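You operate a simulated robot arm through the tools that you are given. There is no shell and no other tool. Be economical: measure what you need, move in short steps, check, and stop when the job is done.

You run a simulated robot arm. Do the job below in one go: nothing can be reset, and whatever is moved stays where it is left.

TASK
Shut the plate reader down and put its plate on the orange pad of the rack.
Fine: close the empty drawer and switch the lamp off before the main switch; the other plates stay.

Only the result counts: the job must be done as asked and must still hold three seconds after the hand-in. Knocking over, shifting, dropping, spilling or breaking anything else fails it.

THE ROBOT
A 6-joint arm with a two-finger parallel gripper on a trunk, on a base that drives. Base frame: it is fixed to the floor where the robot stands at the start and does not move with it; the origin is under the middle of the robot, x ahead of it, y to its left, z up; the surface under the hand at the start is at about z = 0.965. Units: m, rad, N and s.
With the tool pointing down near the work surface it reaches from about 0.1 to 0.74 m from the robot's upright axis, wherever it stands. Its first joint turns from -2.897 to 2.897 rad. Places, roughly: cream plate [0.5, 1.25, 1]; gain dial [0.5, 0, 1]; heat dial [0.5, -0.2, 1]; lamp switch [0.4, -0.3, 1]; orange pad of the plate rack [0.5, 1.2, 0.9]; prime key [0.4, -0.1, 1]; reader drawer [0.6, 0.4, 1]; reader switch [0.4, -0.4, 1]; run key [0.4, -0.1, 1]; stop key [0.4, -0.2, 1]; tray key [0.4, 0, 1]. Payload 3.91 kg.
The tool frame sits at the grasp point between the pads (the TCP): z along the fingers, y along the line on which they close. The tips reach 0.03 m beyond it. Largest opening 0.11 m; finger width 0.02, thickness 0.01; the body of the gripper, 0.048 by 0.112 m, starts 0.055 m behind the TCP.
Orientation is told as [roll, pitch, yaw] about the base's x, y, z axes, in that order, counted from this pose: with the fingers straight down and closing along the base's y, the tool's x points along the base's -x, its y along +y and its z along -z.

THE INTERFACE
- The arm moves only by the tool step_arm. Its argument "plan" is a list of rows, each a list of 3 entries, a list of its own where there are three numbers: the gripper command, from -1 (fully open) to 1 (shut), values between in proportion, then the shift along the tool's x, y, z in units of 50 mm (1.0 is 50 mm), then the turn, a rotation vector about the tool's x, y, z in units of 4 degrees (1.0 is 4 degrees). In form: [[fingers, [tx, ty, tz], [ax, ay, az]], ...]. A call has 1 to 10 rows; each row shifts and turns the commanded pose from where the row before left it, along the tool's axes as they then stand. A call with a number of a shift or a turn outside -1 to 1 is refused whole. A row lasts 0.2 s, in which the tool goes at most 0.05 m and 0.15 rad; a call with a longer step from one row to the next is refused whole, and so is a gripper value outside its range. A pose out of reach is approached as far as the arm can. The call stops where the force on the tool passes 40 N (or 10 N more than at its start, if that is more) or the arm is blocked; 0.2 s more then pass. Each finger travels about 0.045 m/s and halts on what it meets, pressing with about 37 N; the grip force reading is that of the motor and also rises with nothing between the fingers. The clock runs only during rows and for 0.2 s after the last one: add rows that do not move to give the fingers time. It gives the time, the measured TCP pose, the force on the tool (base axes), the opening and the grip force at its end, in the units of the frame above (readings bear some noise), with the torque about the TCP (base axes, N m) and any sound that the robot's microphone picked up.
- Cameras (640 x 400 px; columns grow to the right, rows downward): "scene" is now at [0.0035, 0.1197, 1.5662]; the picture's right is [-0.35, -0.94, 0.00], its down [-0.66, 0.25, -0.71] and it looks along [0.67, -0.25, -0.70] (base axes); focal length 270 px, centre (320, 200). "wrist" rides on the gripper at [0.071, 0.022, -0.107] in the tool frame; the picture's right is [-0.29, 0.96, 0.00], its down [-0.76, -0.23, -0.61] and it looks along [-0.58, -0.18, 0.79] (tool axes); focal length 243 px, centre (320, 200). There is no depth. A picture from a camera that has moved, and an enlarged one, comes with that camera's place and axes in the base frame and with its lens. The place of the scene camera against the robot may be out by one fixed shift of up to 0.018 m in any direction.
- get_image(camera): a new picture of that camera. The clock stands still meanwhile.
- lift_body(by): slides the trunk up (or, below 0, down) by that many m; the arm and the scene camera ride with it, the base frame stays. It gives what a move gives, with no picture.
- steer(legs): drives the robot by 1 to 6 legs, each [ahead, left, turn to the left] in m, m and rad, along the robot's own axes; the way and the turn of a leg run together, so that a leg with both is an arc; at most 1.5 m and 3.142 rad a leg. The arm and the cameras ride along, it lands a little off, and it stops where it bumps. It gives what a move gives.
- pan_tilt(pan, tilt): turns the head with the scene camera to pan (to the left, within 1.501 rad either way) and tilt (down, from -0.506 to 1.204), counted from straight ahead of the robot. It gives what a move gives.
- zoom(camera, box): a new picture of the part [left, top, right, bottom] of that camera's present view, enlarged. The clock stands still meanwhile.
- sign_off(): hands the job in; it is judged then, once.

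Go step by step. Nothing tells you exact positions but the pictures and the camera data: compare them with the known pose of the tool, close in by small moves and look again before you grip or let go. The budget is 120 turns and 78 pictures, counting those below and the enlarged ones. Unless the task says otherwise, let go and move clear before handing in, and close with one line.

The tools are called after ">>>" as name(argument=value, ...) on one line, values as JSON. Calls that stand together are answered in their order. step_arm: Moves the arm, as the interface text tells. Its arguments: {"type":"object","properties":{"plan":{"type":"array","items":{"type":"array"}}},"required":["plan"]} The other tools are called the same way: lift_body (by) slides the trunk up or down; steer (legs) drives the base; pan_tilt (pan, tilt) turns the head that bears the scene camera; get_image (camera) takes a picture; zoom (camera, box) takes an enlarged picture of a part of a camera's view; sign_off () hands the job in.

At the start:

```text
t: 0.0
ee_pos: [0.3876, -0.1619, 1.2002]
ee_rot: [0.0, 0.0, 0.001]
wrist_force: [0.7, 0.3, -0.3]
torque: [0.01, 0.0, 0.01]
grip_width: 0.1101
grip_force: 0.1
trunk travel left (down, up): [-0.525, 0.065]
robot x, y, heading: [0.0013, 0.0014, -0.001]
head pan, tilt: [-0.36, 0.78]
```

scene: 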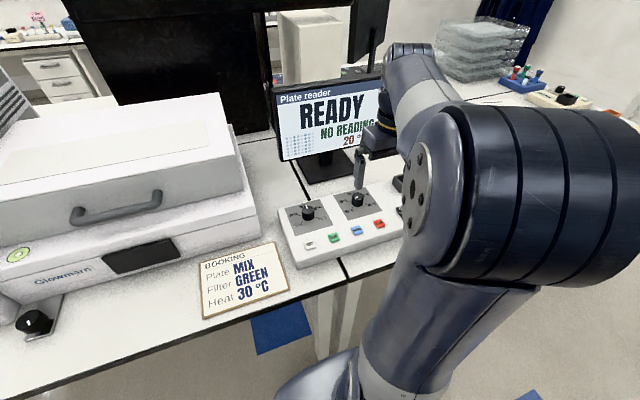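
wrist: 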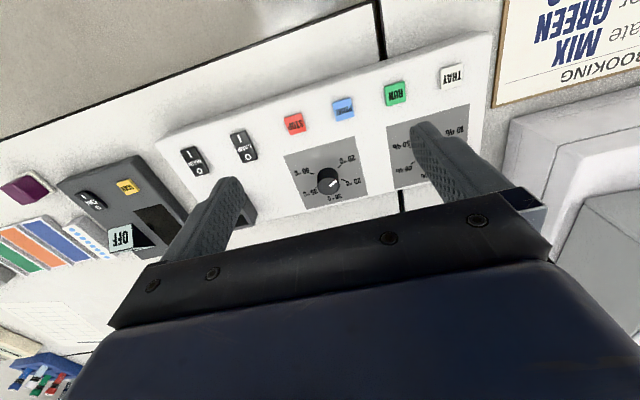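

The control panel is in front with a READY screen; the reader is to the left with its drawer apparently shut. I'll look closer at the panel and then left at the reader and rack.

>>> zoom(camera="wrist", box=[60, 50, 500, 260])

>>> pan_tilt(pan=0.9, tilt=0.6)

>>> get_image(camera="scene")

```text
1.45 times, centred on (280, 155) of wrist
camera zoom: at [0.3159, -0.141, 1.3086], right [0.29, 0.96, 0.0], down [0.76, -0.23, 0.61], along [0.58, -0.18, -0.79], focal length 353 px, centre (378, 266)
```

zoom: 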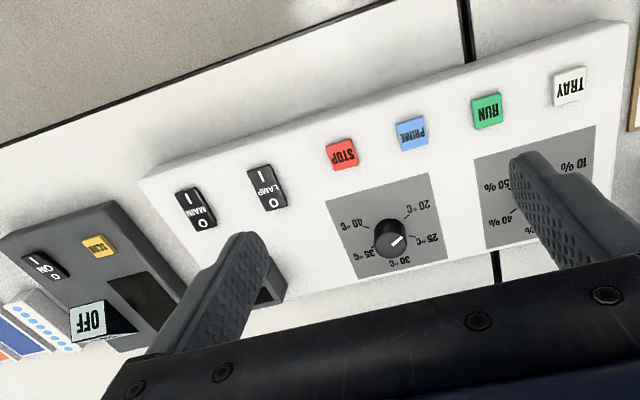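

```text
t: 1.4
ee_pos: [0.387, -0.1617, 1.2015]
ee_rot: [-0.002, -0.001, 0.003]
wrist_force: [1.0, -0.6, 0.1]
torque: [0.03, 0.0, 0.01]
grip_width: 0.1099
grip_force: 0.0
trunk travel left (down, up): [-0.525, 0.065]
robot x, y, heading: [-0.0028, -0.0023, 0.002]
head pan, tilt: [0.901, 0.6]
```

```text
74 pictures are left
camera scene: at [-0.0178, 0.2177, 1.5816], right [0.78, -0.62, 0.0], down [-0.35, -0.44, -0.82], along [0.51, 0.65, -0.57], focal length 270 px, centre (320, 200)
```

scene: 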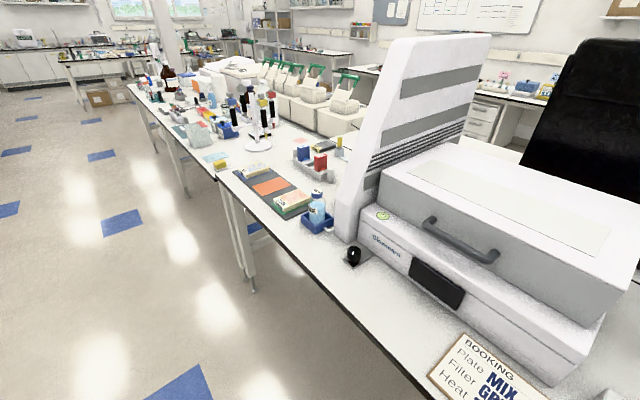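

The rack with the orange pad is beyond the reader, next to a bottle. I'll zoom into the rack and reader front.

>>> zoom(camera="scene", box=[210, 130, 370, 240])

>>> zoom(camera="scene", box=[330, 180, 610, 390])

```text
3.64 times, centred on (290, 185) of scene
camera zoom: at [-0.0178, 0.2177, 1.5816], right [0.78, -0.62, 0.0], down [-0.35, -0.44, -0.82], along [0.51, 0.65, -0.57], focal length 983 px, centre (429, 254)
```

zoom: 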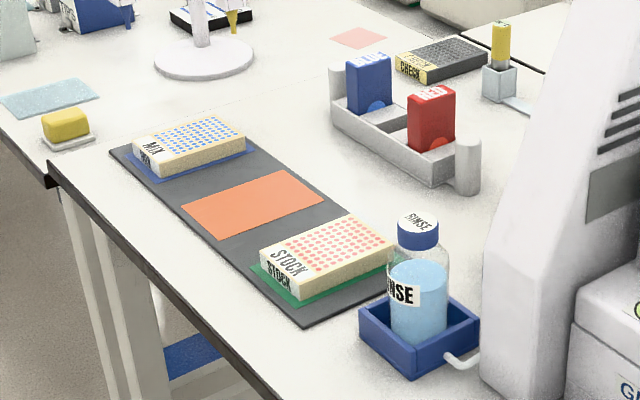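

```text
1.90 times, centred on (470, 285) of scene
camera zoom: at [-0.0178, 0.2177, 1.5816], right [0.78, -0.62, 0.0], down [-0.35, -0.44, -0.82], along [0.51, 0.65, -0.57], focal length 515 px, centre (34, 38)
```

zoom: 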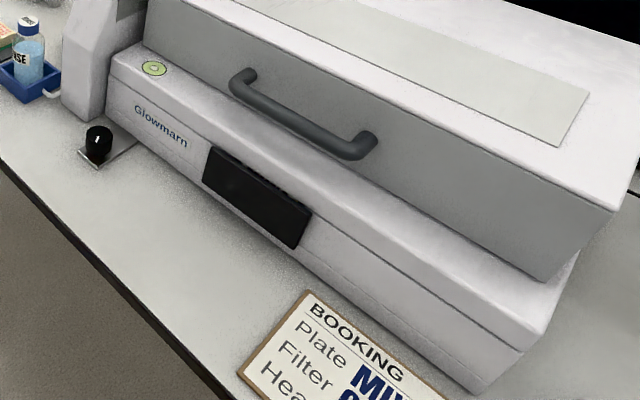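

The plate must be inside the shut reader; the TRAY key should open its drawer. I put TRAY at about (0.41, -0.016); I go above it with shut fingers and look.

>>> step_arm(plan=[[1, [0, 1, 0], [0, 0, 0]], [1, [-0.23, 1, 0], [0, 0, 0]], [1, [-0.23, 0.92, 0], [0, 0, 0]], [1, [0, 0, 0.9], [0, 0, 0]], [1, [0, 0, 0.9], [0, 0, 0]], [1, [0, 0, 0], [0, 0, 0]], [1, [0, 0, 0], [0, 0, 0]]])

>>> get_image(camera="wrist")

>>> pan_tilt(pan=0.0, tilt=0.75)

>>> get_image(camera="scene")

```text
refused: row 2 steps farther than a row can; nothing moved
```

```text
71 pictures are left
camera wrist: at [0.3159, -0.141, 1.3086], right [0.29, 0.96, 0.0], down [0.76, -0.23, 0.61], along [0.58, -0.18, -0.79], focal length 243 px, centre (320, 200)
```

wrist: 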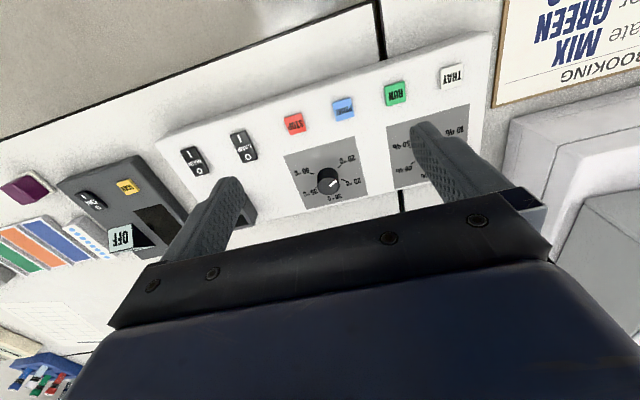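

```text
t: 2.6
ee_pos: [0.387, -0.1619, 1.2012]
ee_rot: [-0.002, 0.0, -0.001]
wrist_force: [-0.1, -0.4, -0.4]
torque: [0.0, -0.04, 0.0]
grip_width: 0.11
grip_force: 0.1
trunk travel left (down, up): [-0.525, 0.065]
robot x, y, heading: [-0.0023, 0.0001, 0.003]
head pan, tilt: [0.0, 0.75]
```

```text
70 pictures are left
camera scene: at [0.0101, 0.1485, 1.5687], right [0.0, -1.0, 0.0], down [-0.68, 0.0, -0.73], along [0.73, 0.0, -0.68], focal length 270 px, centre (320, 200)
```

scene: 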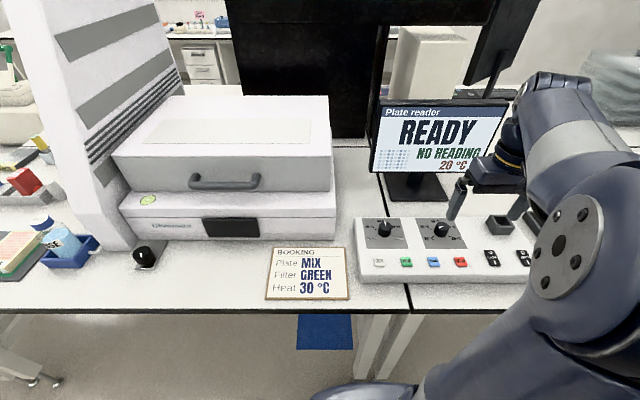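

The row was too long; I repeat with the limit respected.

>>> step_arm(plan=[[1, [0, 0.95, 0], [0, 0, 0]], [1, [-0.23, 0.95, 0], [0, 0, 0]], [1, [-0.23, 0.95, 0], [0, 0, 0]], [1, [0, 0.07, 0.9], [0, 0, 0]], [1, [0, 0, 0.9], [0, 0, 0]], [1, [0, 0, 0], [0, 0, 0]], [1, [0, 0, 0], [0, 0, 0]]])

>>> get_image(camera="wrist")

>>> get_image(camera="scene")

```text
t: 4.2
ee_pos: [0.4101, -0.016, 1.1108]
ee_rot: [0.0, 0.001, -0.001]
wrist_force: [-0.5, 0.8, 0.9]
torque: [0.02, 0.02, -0.01]
grip_width: 0.0
grip_force: 31.9
trunk travel left (down, up): [-0.525, 0.065]
robot x, y, heading: [-0.0001, 0.0025, 0.001]
head pan, tilt: [0.0, 0.75]
```

```text
69 pictures are left
camera wrist: at [0.3396, 0.0046, 1.2191], right [0.29, 0.96, 0.0], down [0.76, -0.23, 0.61], along [0.58, -0.18, -0.79], focal length 243 px, centre (320, 200)
```

wrist: 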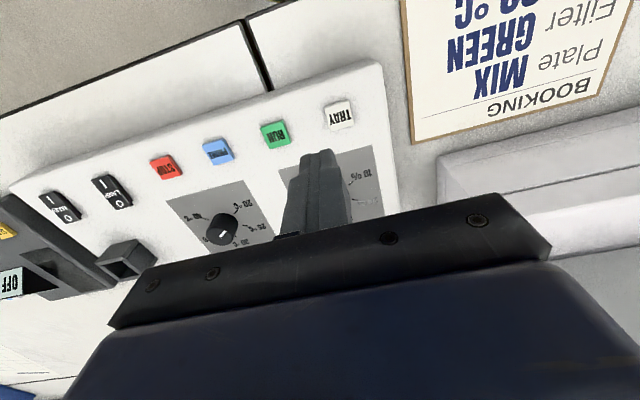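

```text
68 pictures are left
camera scene: at [0.0099, 0.1485, 1.5687], right [0.0, -1.0, 0.0], down [-0.68, 0.0, -0.73], along [0.73, 0.0, -0.68], focal length 270 px, centre (320, 200)
```

scene: 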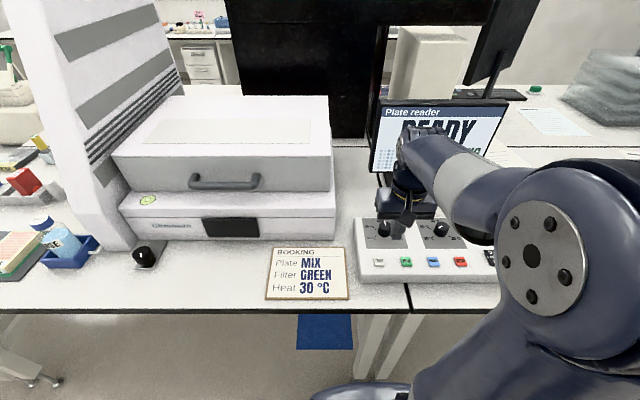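

Triangulating from two views, the keys lie lower: z≈0.97, TRAY at about (0.424, 0.000). I shift and descend to just above it and look.

>>> step_arm(plan=[[1, [-0.28, 0.31, 0.5], [0, 0, 0]], [1, [0, 0, 0.7], [0, 0, 0]], [1, [0, 0, 0.6], [0, 0, 0]], [1, [0, 0, 0], [0, 0, 0]]])

>>> get_image(camera="wrist")

>>> zoom(camera="scene", box=[330, 180, 490, 300])

```text
t: 5.2
ee_pos: [0.4237, 0.0004, 1.0216]
ee_rot: [0.0, -0.001, 0.0]
wrist_force: [0.0, -0.1, 0.3]
torque: [-0.02, -0.02, 0.01]
grip_width: 0.0002
grip_force: 36.9
trunk travel left (down, up): [-0.525, 0.065]
robot x, y, heading: [0.0039, -0.0007, -0.001]
head pan, tilt: [0.0, 0.75]
```

```text
67 pictures are left
camera wrist: at [0.353, 0.0207, 1.1285], right [0.29, 0.96, 0.0], down [0.76, -0.23, 0.61], along [0.58, -0.18, -0.79], focal length 243 px, centre (320, 200)
```

wrist: 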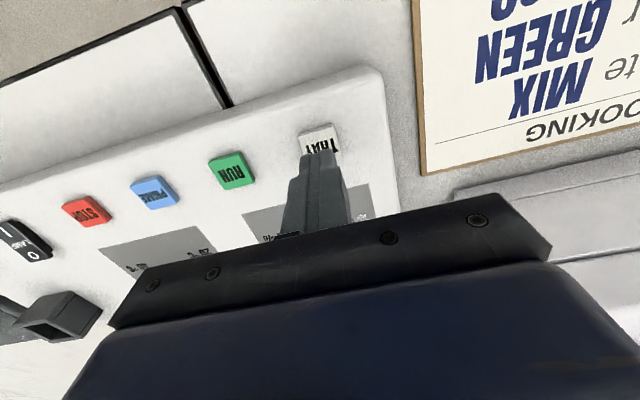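

```text
3.33 times, centred on (410, 240) of scene
camera zoom: at [0.0103, 0.1485, 1.5687], right [0.0, -1.0, 0.0], down [-0.68, 0.0, -0.73], along [0.73, 0.0, -0.68], focal length 902 px, centre (20, 67)
```

zoom: 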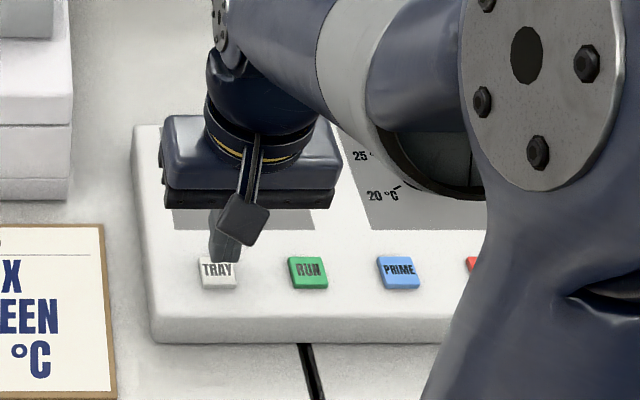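

The tip is about 2 cm over TRAY, aligned. I press down in small steps and come back up.

>>> step_arm(plan=[[1, [0.06, 0, 0.2], [0, 0, 0]], [1, [0, 0, 0.1], [0, 0, 0]], [1, [0, 0, 0.08], [0, 0, 0]], [1, [0, 0, 0.06], [0, 0, 0]]])

>>> get_image(camera="scene")

```text
t: 6.2
ee_pos: [0.4209, -0.0015, 0.9983]
ee_rot: [0.0, -0.002, 0.001]
wrist_force: [0.1, -0.1, 2.8]
torque: [-0.01, 0.01, 0.0]
grip_width: 0.0
grip_force: 36.9
trunk travel left (down, up): [-0.525, 0.065]
robot x, y, heading: [-0.0002, -0.0029, -0.001]
head pan, tilt: [0.0, 0.75]
heard: click
```

```text
65 pictures are left
camera scene: at [0.0099, 0.1485, 1.5688], right [0.0, -1.0, 0.0], down [-0.68, 0.0, -0.73], along [0.73, 0.0, -0.68], focal length 270 px, centre (320, 200)
```

scene: 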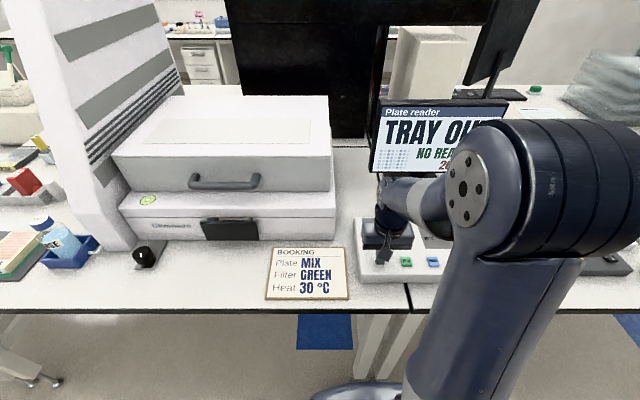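

TRAY clicked and the screen says TRAY OUT; the drawer begins to come out. I raise the arm and look again.

>>> step_arm(plan=[[1, [0, 0, -0.8], [0, 0, 0]], [1, [0, 0, -0.9], [0, 0, 0]], [1, [0, 0, -0.9], [0, 0, 0]], [-1, [0, 0, -0.9], [0, 0, 0]], [-1, [0, 0, 0], [0, 0, 0]], [-1, [0, 0, 0], [0, 0, 0]], [-1, [0, 0, 0], [0, 0, 0]], [-1, [0, 0, 0], [0, 0, 0]], [-1, [0, 0, 0], [0, 0, 0]]])

>>> get_image(camera="scene")

```text
t: 8.2
ee_pos: [0.422, -0.0016, 1.1745]
ee_rot: [0.001, 0.0, 0.001]
wrist_force: [-0.2, -0.5, -0.2]
torque: [0.04, -0.01, 0.0]
grip_width: 0.1099
grip_force: 0.0
trunk travel left (down, up): [-0.525, 0.065]
robot x, y, heading: [0.0021, -0.0024, 0.001]
head pan, tilt: [0.0, 0.75]
```

```text
64 pictures are left
camera scene: at [0.0101, 0.1485, 1.5687], right [0.0, -1.0, 0.0], down [-0.68, 0.0, -0.73], along [0.73, 0.0, -0.68], focal length 270 px, centre (320, 200)
```

scene: 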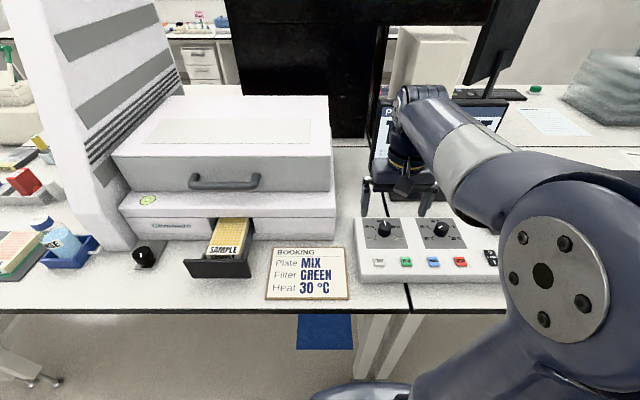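

The drawer is out with the SAMPLE plate in it. I zoom in for its size and orientation.

>>> zoom(camera="scene", box=[170, 200, 290, 290])

```text
4.44 times, centred on (230, 245) of scene
camera zoom: at [0.0101, 0.1485, 1.5687], right [0.0, -1.0, 0.0], down [-0.68, 0.0, -0.73], along [0.73, 0.0, -0.68], focal length 1202 px, centre (720, 0)
```

zoom: 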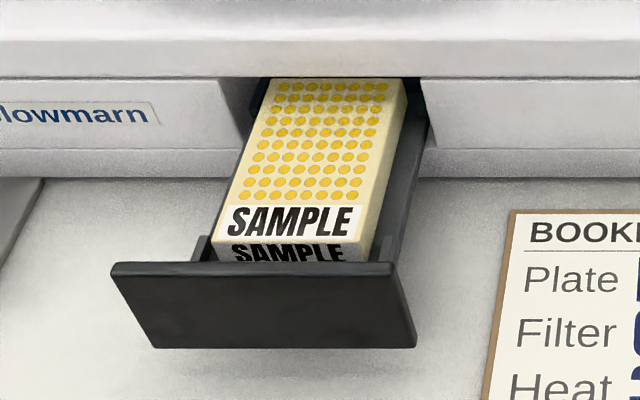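

Plate looks about 0.128×0.086 m, long along x, centre near (0.49, 0.40), top about z 0.99. I move above it with fingers open, and look with the wrist.

>>> step_arm(plan=[[-1, [-0.15, 0.9, 0], [0, 0, 0]], [-1, [-0.15, 0.9, 0], [0, 0, 0]], [-1, [-0.15, 0.9, 0], [0, 0, 0]], [-1, [-0.15, 0.9, 0], [0, 0, 0]], [-1, [-0.15, 0.9, 0], [0, 0, 0]], [-1, [-0.15, 0.9, 0], [0, 0, 0]], [-1, [-0.15, 0.9, 0], [0, 0, 0]], [-1, [-0.15, 0.9, 0], [0, 0, 0]], [-1, [-0.15, 0.9, 0], [0, 0, 0]], [-1, [0, 0, 0], [0, 0, 0]]])

>>> get_image(camera="wrist")

>>> get_image(camera="scene")

```text
t: 10.4
ee_pos: [0.4897, 0.4041, 1.1733]
ee_rot: [-0.001, 0.001, 0.001]
wrist_force: [0.2, 0.5, 0.6]
torque: [0.01, 0.02, -0.01]
grip_width: 0.1101
grip_force: 0.1
trunk travel left (down, up): [-0.525, 0.065]
robot x, y, heading: [-0.0033, -0.0015, 0.001]
head pan, tilt: [0.0, 0.75]
```

```text
62 pictures are left
camera wrist: at [0.4183, 0.4256, 1.2809], right [0.29, 0.96, 0.0], down [0.76, -0.23, 0.61], along [0.58, -0.18, -0.79], focal length 243 px, centre (320, 200)
```

wrist: 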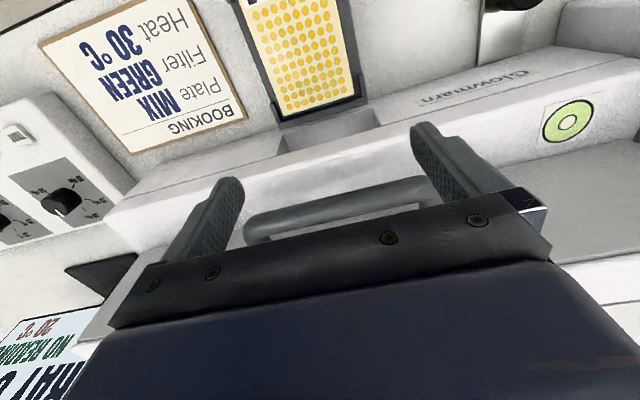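

```text
61 pictures are left
camera scene: at [0.0102, 0.1489, 1.5687], right [0.0, -1.0, 0.0], down [-0.68, 0.0, -0.73], along [0.73, 0.0, -0.68], focal length 270 px, centre (320, 200)
```

scene: 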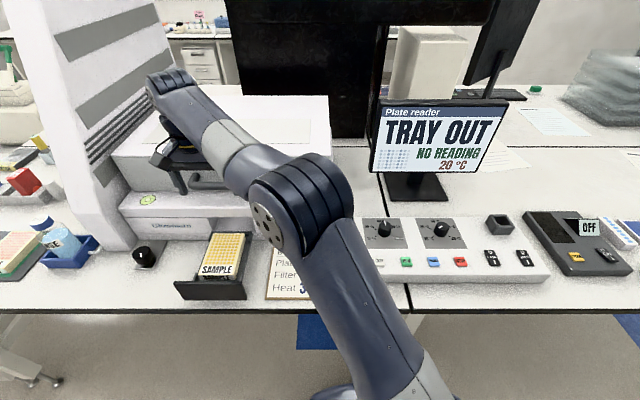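

The drawer has run further out; plate centre now about (0.437, 0.398). I shift back toward it and check.

>>> step_arm(plan=[[-1, [0.55, -0.06, 0], [0, 0, 0]], [-1, [0.5, -0.06, 0], [0, 0, 0]], [-1, [0, 0, 0], [0, 0, 0]]])

>>> get_image(camera="wrist")

>>> zoom(camera="scene", box=[130, 200, 290, 320])

```text
t: 11.2
ee_pos: [0.4374, 0.3975, 1.1731]
ee_rot: [0.001, 0.0, -0.001]
wrist_force: [-1.0, -0.9, 0.5]
torque: [0.03, -0.01, 0.0]
grip_width: 0.1103
grip_force: 0.1
trunk travel left (down, up): [-0.525, 0.065]
robot x, y, heading: [-0.0025, 0.0034, -0.004]
head pan, tilt: [0.0, 0.75]
```

```text
60 pictures are left
camera wrist: at [0.3655, 0.4193, 1.281], right [0.29, 0.96, 0.0], down [0.76, -0.23, 0.61], along [0.58, -0.18, -0.79], focal length 243 px, centre (320, 200)
```

wrist: 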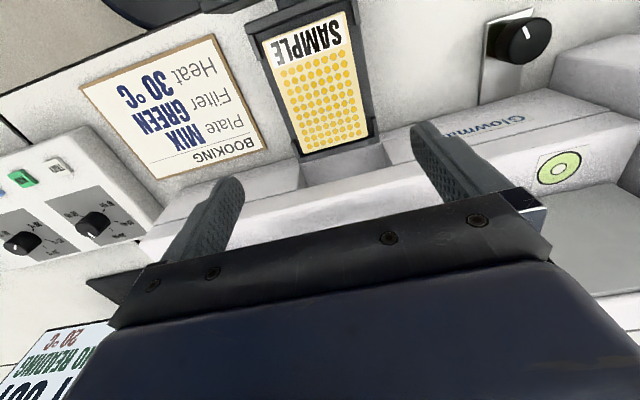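

```text
3.33 times, centred on (210, 260) of scene
camera zoom: at [0.01, 0.1486, 1.5687], right [0.0, -1.0, 0.0], down [-0.68, 0.0, -0.73], along [0.73, 0.0, -0.68], focal length 902 px, centre (687, 0)
```

zoom: 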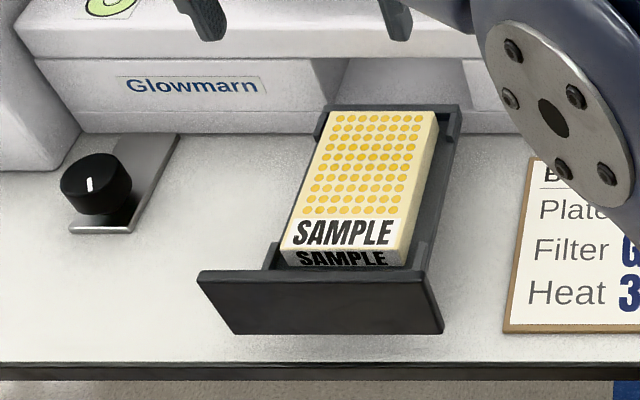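

Plate centre about (0.433, 0.396), top z≈0.993. I check the gaps between plate and drawer walls.

>>> zoom(camera="wrist", box=[230, 0, 400, 170])

>>> zoom(camera="scene", box=[175, 220, 255, 290])

```text
2.35 times, centred on (315, 85) of wrist
camera zoom: at [0.3655, 0.4193, 1.281], right [0.29, 0.96, 0.0], down [0.76, -0.23, 0.61], along [0.58, -0.18, -0.79], focal length 571 px, centre (332, 471)
```

zoom: 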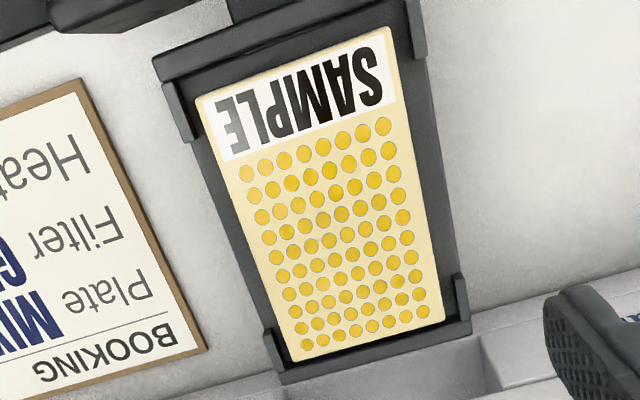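

```text
5.71 times, centred on (215, 255) of scene
camera zoom: at [0.01, 0.1486, 1.5687], right [0.0, -1.0, 0.0], down [-0.68, 0.0, -0.73], along [0.73, 0.0, -0.68], focal length 1545 px, centre (920, -114)
```

zoom: 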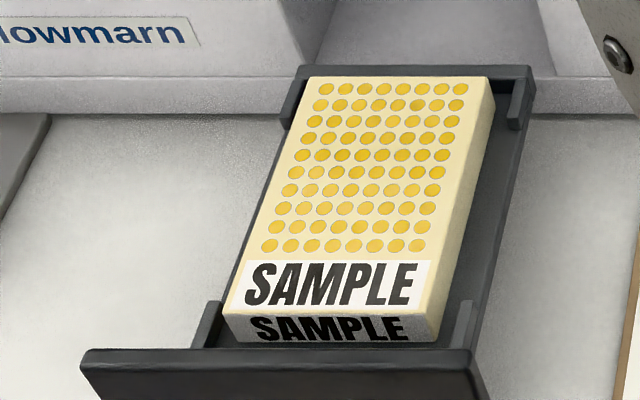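

The tray sides are open mid-length, so fingers fit. I descend to z≈1.04, and check alignment.

>>> step_arm(plan=[[-1, [0.09, -0.03, 0.9], [0, 0, 0]], [-1, [0, 0, 0.9], [0, 0, 0]], [-1, [0, 0, 0.8], [0, 0, 0]], [-1, [0, 0, 0], [0, 0, 0]]])

>>> get_image(camera="wrist")

>>> zoom(camera="scene", box=[150, 190, 290, 300])

```text
t: 12.2
ee_pos: [0.4331, 0.3979, 1.0441]
ee_rot: [0.0, 0.0, 0.0]
wrist_force: [0.1, -0.1, 0.5]
torque: [0.05, 0.02, -0.02]
grip_width: 0.1099
grip_force: 0.1
trunk travel left (down, up): [-0.525, 0.065]
robot x, y, heading: [-0.0017, -0.0009, 0.003]
head pan, tilt: [0.0, 0.75]
```

```text
56 pictures are left
camera wrist: at [0.3606, 0.4194, 1.1521], right [0.29, 0.96, 0.0], down [0.76, -0.23, 0.61], along [0.58, -0.18, -0.79], focal length 243 px, centre (320, 200)
```

wrist: 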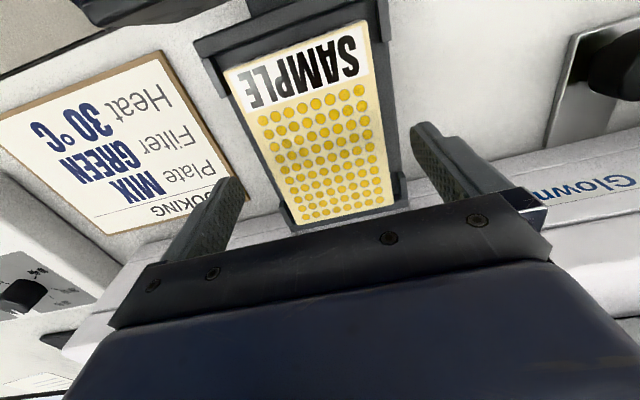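

```text
3.64 times, centred on (220, 245) of scene
camera zoom: at [0.0102, 0.1487, 1.5687], right [0.0, -1.0, 0.0], down [-0.68, 0.0, -0.73], along [0.73, 0.0, -0.68], focal length 983 px, centre (684, 36)
```

zoom: 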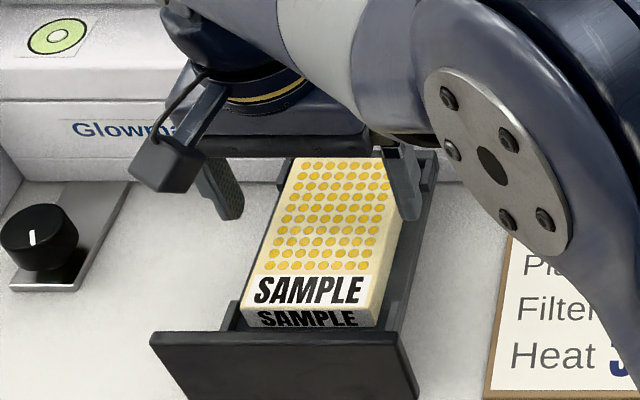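

Alignment is good (centre ≈(0.433,0.397)). I descend slowly to TCP z≈0.995.

>>> step_arm(plan=[[-1, [0, 0, 0.4], [0, 0, 0]], [-1, [0, 0, 0.3], [0, 0, 0]], [-1, [0, 0, 0.28], [0, 0, 0]], [-1, [0, 0, 0], [0, 0, 0]]])

>>> zoom(camera="scene", box=[150, 190, 290, 300])

>>> get_image(camera="wrist")

```text
t: 13.3
ee_pos: [0.4347, 0.3975, 1.0013]
ee_rot: [0.013, -0.01, -0.003]
wrist_force: [0.9, -8.6, 14.5]
torque: [0.47, 0.14, 0.28]
grip_width: 0.1097
grip_force: 0.1
trunk travel left (down, up): [-0.525, 0.065]
robot x, y, heading: [-0.0004, -0.0005, 0.005]
head pan, tilt: [0.0, 0.75]
stopped in row 4: the force on the tool passed its limit at 42 N (the readings are from after the stop); the commanded pose is now the measured one
```

```text
3.64 times, centred on (220, 245) of scene
camera zoom: at [0.0094, 0.1463, 1.5687], right [0.0, -1.0, 0.0], down [-0.68, 0.0, -0.73], along [0.73, 0.0, -0.68], focal length 983 px, centre (684, 36)
```

zoom: 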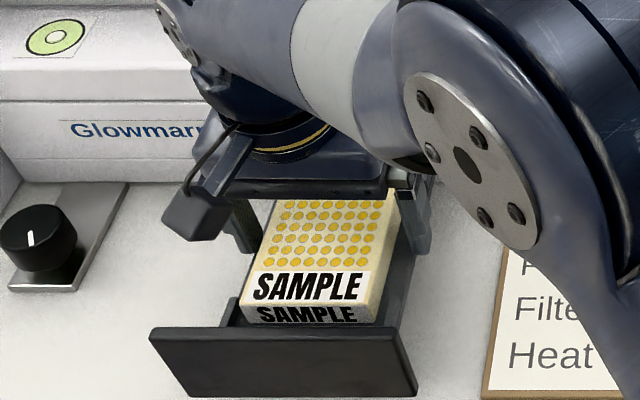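

```text
53 pictures are left
camera wrist: at [0.3618, 0.4172, 1.1085], right [0.29, 0.96, 0.02], down [0.75, -0.24, 0.61], along [0.59, -0.17, -0.79], focal length 243 px, centre (320, 200)
```

wrist: 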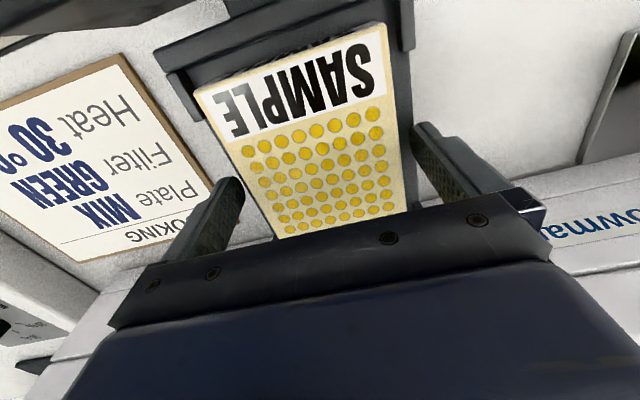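

A tip touched the tray floor (tips at ≈0.971). I back up 3 mm, level the tool and close the fingers.

>>> step_arm(plan=[[-1, [0, 0, -0.07], [0.19, 0.14, 0]], [0, [0, 0, 0], [0, 0, 0.0]], [1, [0, 0, 0], [0, 0, 0]], [1, [0, 0, 0], [0, 0, 0]], [1, [0, 0, 0], [0, 0, 0]], [1, [0, 0, 0], [0, 0, 0]]])

>>> get_image(camera="wrist")

```text
t: 14.7
ee_pos: [0.4332, 0.3988, 1.0022]
ee_rot: [-0.004, 0.002, -0.002]
wrist_force: [-1.4, 2.7, 3.6]
torque: [0.32, 0.06, 0.04]
grip_width: 0.084
grip_force: 37.2
trunk travel left (down, up): [-0.525, 0.065]
robot x, y, heading: [0.0029, 0.0022, -0.003]
head pan, tilt: [0.0, 0.75]
```

```text
52 pictures are left
camera wrist: at [0.3623, 0.4203, 1.11], right [0.29, 0.96, -0.01], down [0.76, -0.23, 0.61], along [0.58, -0.18, -0.79], focal length 243 px, centre (320, 200)
```

wrist: 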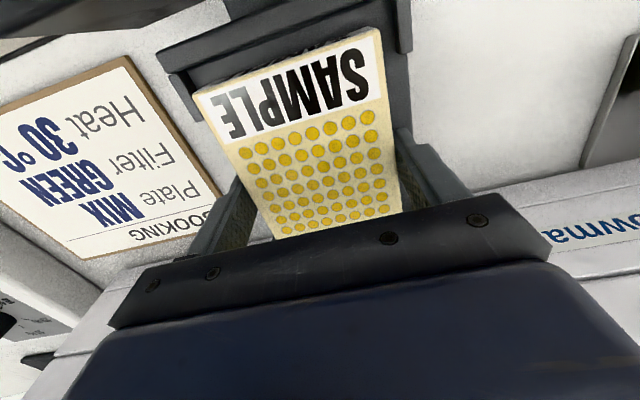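

The plate is gripped (0.084 m). I lift straight up gently.

>>> step_arm(plan=[[1, [0, 0, -0.2], [0, 0, 0]], [1, [0, 0, -0.3], [0, 0, 0]], [1, [0, 0, -0.5], [0, 0, 0]], [1, [0, 0, -0.7], [0, 0, 0]], [1, [0, 0, -0.8], [0, 0, 0]], [1, [0, 0, -0.8], [0, 0, 0]], [1, [0, 0, 0], [0, 0, 0]]])

>>> get_image(camera="wrist")

>>> get_image(camera="scene")

```text
t: 16.3
ee_pos: [0.433, 0.3982, 1.1682]
ee_rot: [-0.004, 0.001, 0.0]
wrist_force: [-0.2, 0.3, -2.0]
torque: [-0.02, -0.01, -0.04]
grip_width: 0.0842
grip_force: 36.8
trunk travel left (down, up): [-0.525, 0.065]
robot x, y, heading: [0.0008, -0.0009, 0.002]
head pan, tilt: [0.0, 0.75]
```

```text
51 pictures are left
camera wrist: at [0.363, 0.4207, 1.2761], right [0.29, 0.96, 0.0], down [0.76, -0.23, 0.61], along [0.58, -0.18, -0.79], focal length 243 px, centre (320, 200)
```

wrist: 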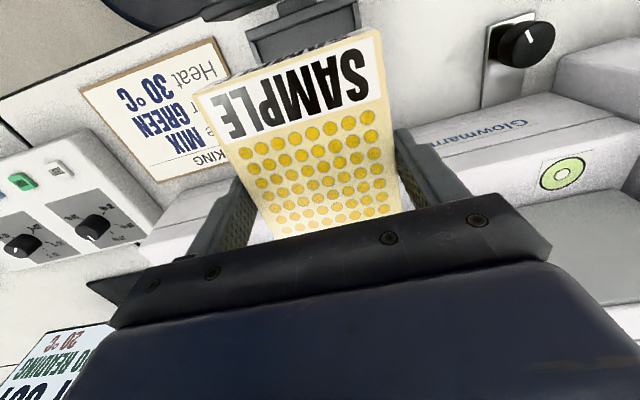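

```text
50 pictures are left
camera scene: at [0.0101, 0.1485, 1.5687], right [0.0, -1.0, 0.0], down [-0.68, 0.0, -0.73], along [0.73, 0.0, -0.68], focal length 270 px, centre (320, 200)
```

scene: 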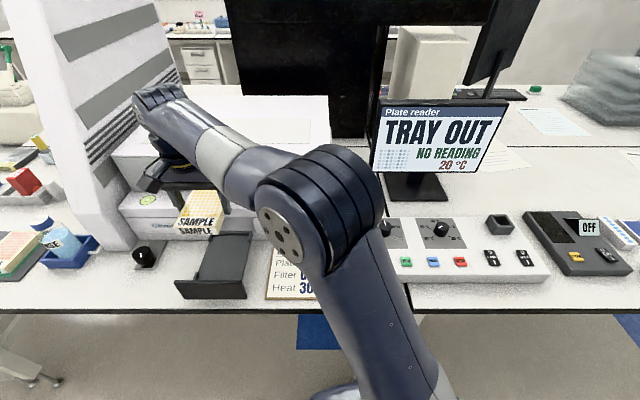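

The plate is held cleanly. I raise a bit and pull it back from the reader before driving left.

>>> step_arm(plan=[[1, [0.2, 0, -0.7], [0, 0, 0]], [1, [0.5, 0, -0.6], [0, 0, 0]], [1, [0.6, 0, -0.3], [0, 0, 0]], [1, [0.4, 0, 0], [0, 0, 0]], [1, [0, 0, 0], [0, 0, 0]]])

>>> steer(legs=[[0, 0.35, 0], [0, 0.5, 0]])

>>> pan_tilt(pan=0.5, tilt=0.8)

>>> get_image(camera="scene")

>>> get_image(camera="wrist")

```text
t: 17.5
ee_pos: [0.35, 0.3997, 1.247]
ee_rot: [-0.005, 0.003, -0.002]
wrist_force: [-0.8, 0.5, -1.7]
torque: [0.01, 0.01, 0.03]
grip_width: 0.0842
grip_force: 37.2
trunk travel left (down, up): [-0.525, 0.065]
robot x, y, heading: [-0.001, -0.0003, 0.003]
head pan, tilt: [0.0, 0.75]
```

```text
t: 22.4
ee_pos: [0.3493, 1.2536, 1.2465]
ee_rot: [-0.003, 0.001, 0.001]
wrist_force: [0.5, -0.1, -1.0]
torque: [0.03, -0.01, 0.0]
grip_width: 0.0845
grip_force: 37.1
trunk travel left (down, up): [-0.525, 0.065]
robot x, y, heading: [-0.0014, 0.8551, -0.002]
head pan, tilt: [0.0, 0.75]
```

```text
t: 23.3
ee_pos: [0.3489, 1.2537, 1.2473]
ee_rot: [-0.002, 0.001, 0.0]
wrist_force: [0.0, 0.4, -1.6]
torque: [0.01, 0.0, 0.01]
grip_width: 0.0841
grip_force: 37.0
trunk travel left (down, up): [-0.525, 0.065]
robot x, y, heading: [0.0034, 0.8535, -0.0]
head pan, tilt: [0.499, 0.799]
```

```text
49 pictures are left
camera scene: at [-0.002, 1.0402, 1.5647], right [0.48, -0.88, 0.0], down [-0.63, -0.34, -0.7], along [0.61, 0.33, -0.72], focal length 270 px, centre (320, 200)
```

scene: 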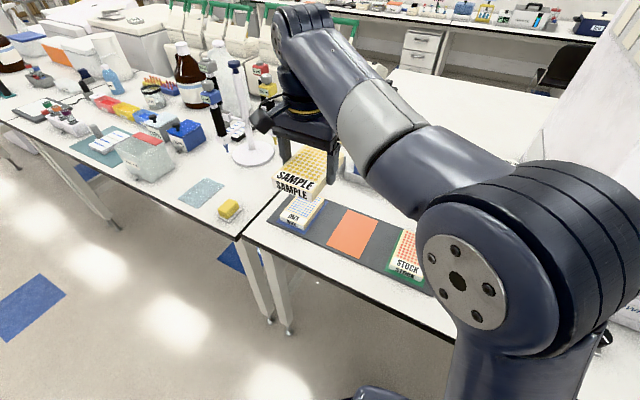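

```text
48 pictures are left
camera wrist: at [0.2782, 1.2747, 1.3547], right [0.29, 0.96, 0.0], down [0.76, -0.23, 0.61], along [0.58, -0.18, -0.79], focal length 243 px, centre (320, 200)
```

wrist: 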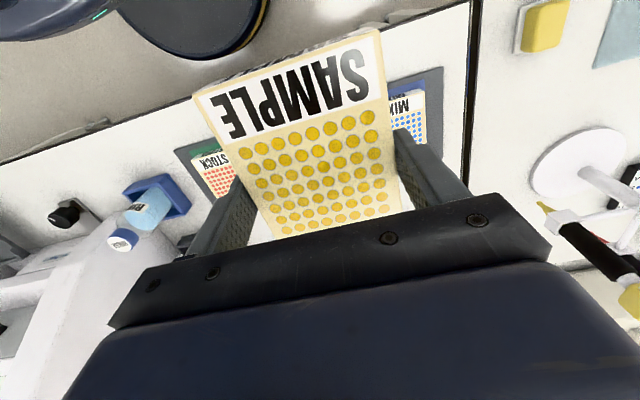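

The rack lies ahead and our plate has the same orientation as the others. I zoom for measuring the orange pad and calibrating the scene camera against the held plate.

>>> zoom(camera="scene", box=[240, 140, 440, 300])

```text
2.50 times, centred on (340, 220) of scene
camera zoom: at [-0.002, 1.0402, 1.5647], right [0.48, -0.88, 0.0], down [-0.63, -0.34, -0.7], along [0.61, 0.33, -0.72], focal length 676 px, centre (270, 150)
```

zoom: 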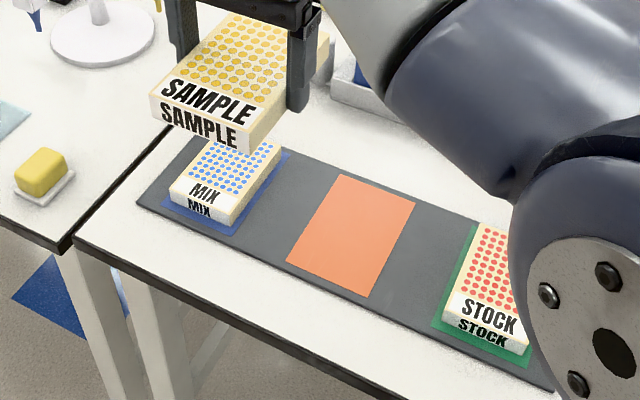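

The orange pad centre comes out near (0.473, 1.187), z≈0.93, aligned with the base axes. I move over it, staying high, and check.

>>> step_arm(plan=[[1, [-0.6, -0.35, 0], [0, 0, 0]], [1, [-0.6, -0.35, 0], [0, 0, 0]], [1, [-0.6, -0.35, 0.3], [0, 0, 0]], [1, [-0.65, -0.28, 0.5], [0, 0, 0]], [1, [0, 0, 0.8], [0, 0, 0]], [1, [0, 0, 0.8], [0, 0, 0]], [1, [0, 0, 0.8], [0, 0, 0]], [1, [0, 0, 0], [0, 0, 0]]])

>>> get_image(camera="scene")

>>> get_image(camera="wrist")

```text
t: 25.1
ee_pos: [0.4712, 1.1868, 1.0854]
ee_rot: [-0.003, 0.001, 0.0]
wrist_force: [1.3, 0.7, -0.8]
torque: [-0.01, 0.02, 0.02]
grip_width: 0.0844
grip_force: 37.1
trunk travel left (down, up): [-0.525, 0.065]
robot x, y, heading: [0.0036, 0.8515, 0.003]
head pan, tilt: [0.499, 0.799]
```

```text
46 pictures are left
camera scene: at [-0.0019, 1.0403, 1.5647], right [0.48, -0.88, 0.0], down [-0.63, -0.34, -0.7], along [0.61, 0.33, -0.72], focal length 270 px, centre (320, 200)
```

scene: 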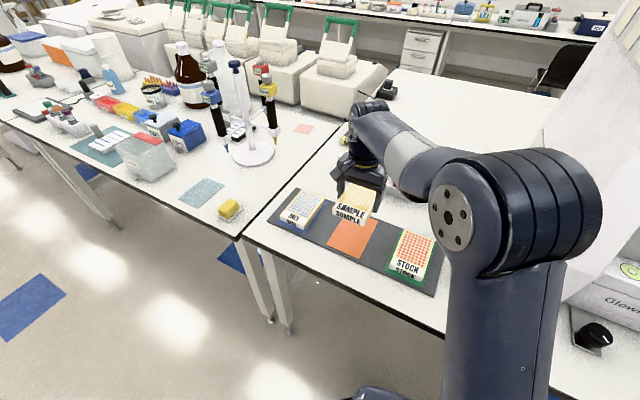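

```text
45 pictures are left
camera wrist: at [0.3995, 1.2081, 1.1928], right [0.29, 0.96, 0.0], down [0.76, -0.23, 0.61], along [0.58, -0.18, -0.79], focal length 243 px, centre (320, 200)
```

wrist: 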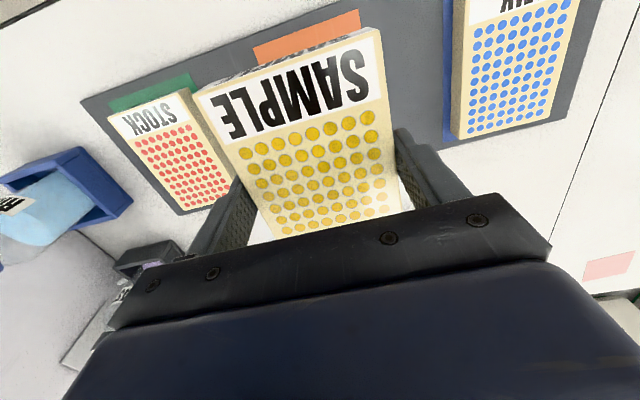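

From the wrist view the pad's centre is at (0.476, 1.189), and the plate is centred about 3 mm ahead of the TCP. I trim 2 mm and go down close to the pad.

>>> step_arm(plan=[[1, [-0.04, 0.04, 0.6], [0, 0, 0]], [1, [0, 0, 0.7], [0, 0, 0]], [1, [0, 0, 0.7], [0, 0, 0]], [1, [0, 0, 0], [0, 0, 0]]])

>>> get_image(camera="wrist")

>>> zoom(camera="scene", box=[260, 160, 440, 300])

```text
t: 26.1
ee_pos: [0.4728, 1.185, 0.9858]
ee_rot: [-0.004, 0.003, 0.0]
wrist_force: [1.0, 0.9, -1.5]
torque: [0.01, 0.01, -0.01]
grip_width: 0.0841
grip_force: 36.8
trunk travel left (down, up): [-0.525, 0.065]
robot x, y, heading: [-0.0009, 0.8528, 0.001]
head pan, tilt: [0.499, 0.799]
```

```text
44 pictures are left
camera wrist: at [0.4024, 1.209, 1.0938], right [0.29, 0.96, 0.0], down [0.76, -0.23, 0.61], along [0.58, -0.18, -0.79], focal length 243 px, centre (320, 200)
```

wrist: 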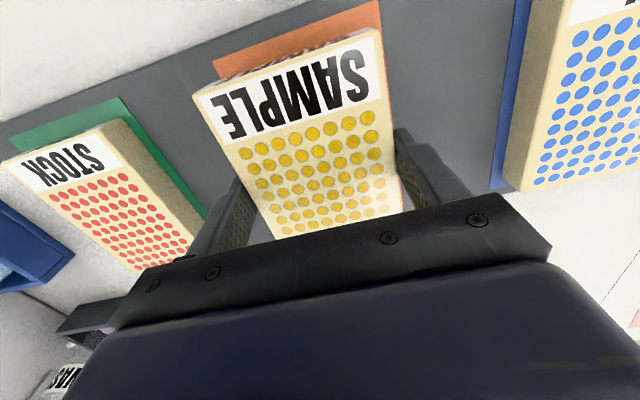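

```text
2.86 times, centred on (350, 230) of scene
camera zoom: at [-0.0018, 1.0404, 1.5647], right [0.48, -0.88, 0.0], down [-0.63, -0.34, -0.7], along [0.61, 0.33, -0.72], focal length 773 px, centre (234, 114)
```

zoom: 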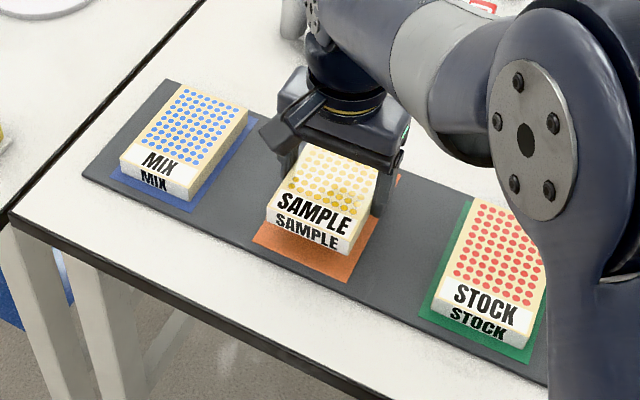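

The plate sits within the pad's outline. I trim and lower gently until contact.

>>> step_arm(plan=[[1, [-0.04, 0.05, 0.2], [0, 0, 0]], [1, [0, 0, 0.2], [0, 0, 0]], [1, [0, 0, 0.05], [0, 0, 0]], [1, [0, 0, 0], [0, 0, 0]]])

>>> zoom(camera="scene", box=[260, 160, 440, 300])

```text
t: 27.1
ee_pos: [0.4759, 1.1903, 0.9631]
ee_rot: [-0.003, 0.001, 0.001]
wrist_force: [-0.3, 0.0, -0.7]
torque: [0.01, -0.01, 0.01]
grip_width: 0.0842
grip_force: 37.2
trunk travel left (down, up): [-0.525, 0.065]
robot x, y, heading: [-0.0006, 0.8517, 0.001]
head pan, tilt: [0.499, 0.799]
```

```text
2.86 times, centred on (350, 230) of scene
camera zoom: at [-0.002, 1.0402, 1.5647], right [0.48, -0.88, 0.0], down [-0.63, -0.34, -0.7], along [0.61, 0.33, -0.72], focal length 773 px, centre (234, 114)
```

zoom: 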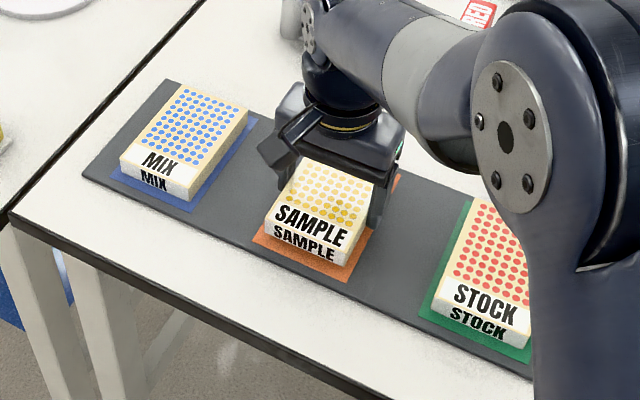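

No contact yet, but it is very close. I continue down in 1–2 mm steps.

>>> step_arm(plan=[[1, [0, 0, 0.04], [0, 0, 0]], [1, [0, 0, 0.04], [0, 0, 0]], [1, [0, 0, 0], [0, 0, 0]]])

```text
t: 27.9
ee_pos: [0.475, 1.1889, 0.9595]
ee_rot: [-0.004, 0.002, 0.001]
wrist_force: [0.0, 0.6, -2.3]
torque: [0.01, -0.01, 0.01]
grip_width: 0.084
grip_force: 37.3
trunk travel left (down, up): [-0.525, 0.065]
robot x, y, heading: [0.0002, 0.8518, -0.006]
head pan, tilt: [0.499, 0.799]
```

>>> step_arm(plan=[[1, [0, 0, 0.04], [0, 0, 0]], [1, [0, 0, 0.04], [0, 0, 0]], [1, [0, 0, 0], [0, 0, 0]]])

>>> zoom(camera="scene", box=[310, 200, 390, 270])

```text
t: 28.7
ee_pos: [0.4752, 1.1895, 0.9562]
ee_rot: [-0.004, 0.003, 0.0]
wrist_force: [0.6, -0.1, 2.1]
torque: [0.12, 0.11, -0.01]
grip_width: 0.0839
grip_force: 37.1
trunk travel left (down, up): [-0.525, 0.065]
robot x, y, heading: [-0.0022, 0.8514, -0.008]
head pan, tilt: [0.499, 0.799]
```

```text
5.71 times, centred on (350, 235) of scene
camera zoom: at [-0.0023, 1.04, 1.5648], right [0.48, -0.88, 0.0], down [-0.63, -0.34, -0.7], along [0.61, 0.33, -0.72], focal length 1545 px, centre (149, 0)
```

zoom: 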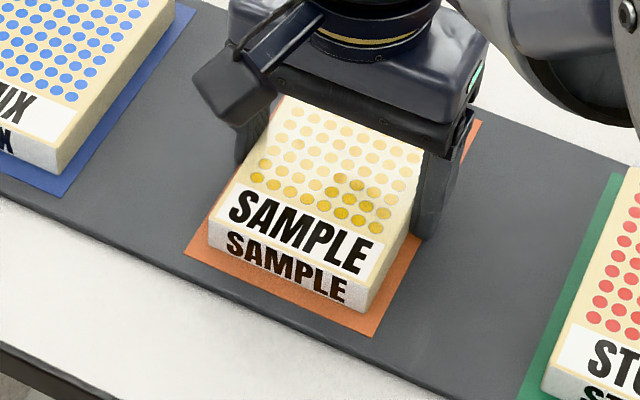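

The plate has touched down inside the pad. I press 0.5 mm more, open and lift off.

>>> step_arm(plan=[[1, [0, 0, 0.01], [0, 0, 0]], [0.2, [0, 0, 0], [0, 0, 0]], [-1, [0, 0, 0], [0, 0, 0]], [-1, [0, 0, 0], [0, 0, 0]], [-1, [0, 0, 0], [0, 0, 0]], [-1, [0, 0, -0.3], [0, 0, 0]], [-1, [0, 0, -0.6], [0, 0, 0]], [-1, [0, 0, -0.9], [0, 0, 0]], [-1, [0, 0, -0.9], [0, 0, 0]], [-1, [0, 0, -0.9], [0, 0, 0]]])

>>> zoom(camera="scene", box=[260, 160, 440, 300])

```text
t: 30.9
ee_pos: [0.475, 1.1911, 1.1353]
ee_rot: [-0.003, 0.003, 0.0]
wrist_force: [-0.3, -0.6, 0.0]
torque: [-0.04, 0.05, 0.01]
grip_width: 0.1099
grip_force: 0.1
trunk travel left (down, up): [-0.525, 0.065]
robot x, y, heading: [-0.0011, 0.851, 0.002]
head pan, tilt: [0.499, 0.799]
```

```text
2.86 times, centred on (350, 230) of scene
camera zoom: at [-0.0022, 1.0401, 1.5647], right [0.48, -0.88, 0.0], down [-0.63, -0.34, -0.7], along [0.61, 0.33, -0.72], focal length 773 px, centre (234, 114)
```

zoom: 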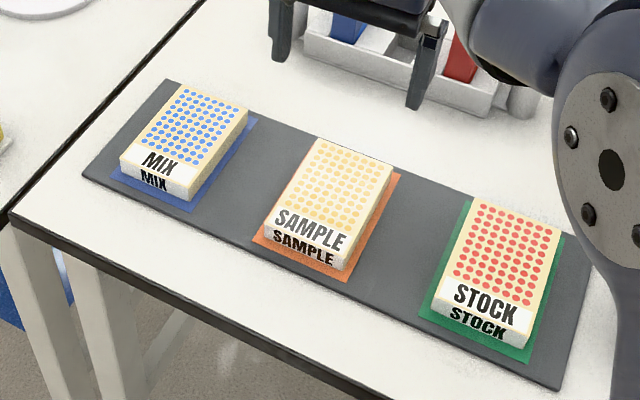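

The SAMPLE plate sits centred on the orange pad like its neighbours. I retract, drive back and look at the panel.

>>> step_arm(plan=[[1, [0.3, 0, -0.8], [0, 0, 0]], [1, [0.5, 0, -0.8], [0, 0, 0]], [1, [0.8, 0, -0.5], [0, 0, 0]], [1, [0.9, 0, 0], [0, 0, 0]], [1, [0, 0, 0], [0, 0, 0]]])

>>> steer(legs=[[0, -0.5, 0], [0, -0.4, 0]])

>>> pan_tilt(pan=0.0, tilt=0.75)

>>> get_image(camera="scene")

```text
t: 32.1
ee_pos: [0.3491, 1.1908, 1.2415]
ee_rot: [-0.004, 0.002, -0.001]
wrist_force: [0.1, 0.0, -0.2]
torque: [-0.01, 0.0, -0.03]
grip_width: 0.0029
grip_force: 0.0
trunk travel left (down, up): [-0.525, 0.065]
robot x, y, heading: [-0.0003, 0.8547, 0.001]
head pan, tilt: [0.499, 0.799]
```

```text
t: 37.1
ee_pos: [0.3489, 0.2895, 1.2414]
ee_rot: [-0.004, 0.001, -0.007]
wrist_force: [0.1, 0.3, 0.4]
torque: [0.0, 0.01, 0.01]
grip_width: 0.0
grip_force: 36.8
trunk travel left (down, up): [-0.525, 0.065]
robot x, y, heading: [-0.0037, -0.0488, -0.008]
head pan, tilt: [0.499, 0.799]
```

```text
t: 38.1
ee_pos: [0.3495, 0.2896, 1.2417]
ee_rot: [-0.003, 0.002, -0.007]
wrist_force: [0.4, -0.2, -0.2]
torque: [-0.04, -0.01, 0.01]
grip_width: 0.0001
grip_force: 36.3
trunk travel left (down, up): [-0.525, 0.065]
robot x, y, heading: [-0.0002, -0.049, -0.003]
head pan, tilt: [0.0, 0.75]
```

```text
39 pictures are left
camera scene: at [0.0085, 0.1016, 1.5687], right [0.0, -1.0, 0.0], down [-0.68, 0.0, -0.73], along [0.73, 0.0, -0.68], focal length 270 px, centre (320, 200)
```

scene: 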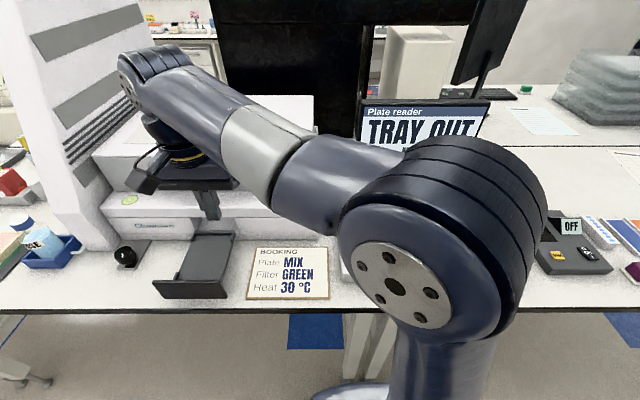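

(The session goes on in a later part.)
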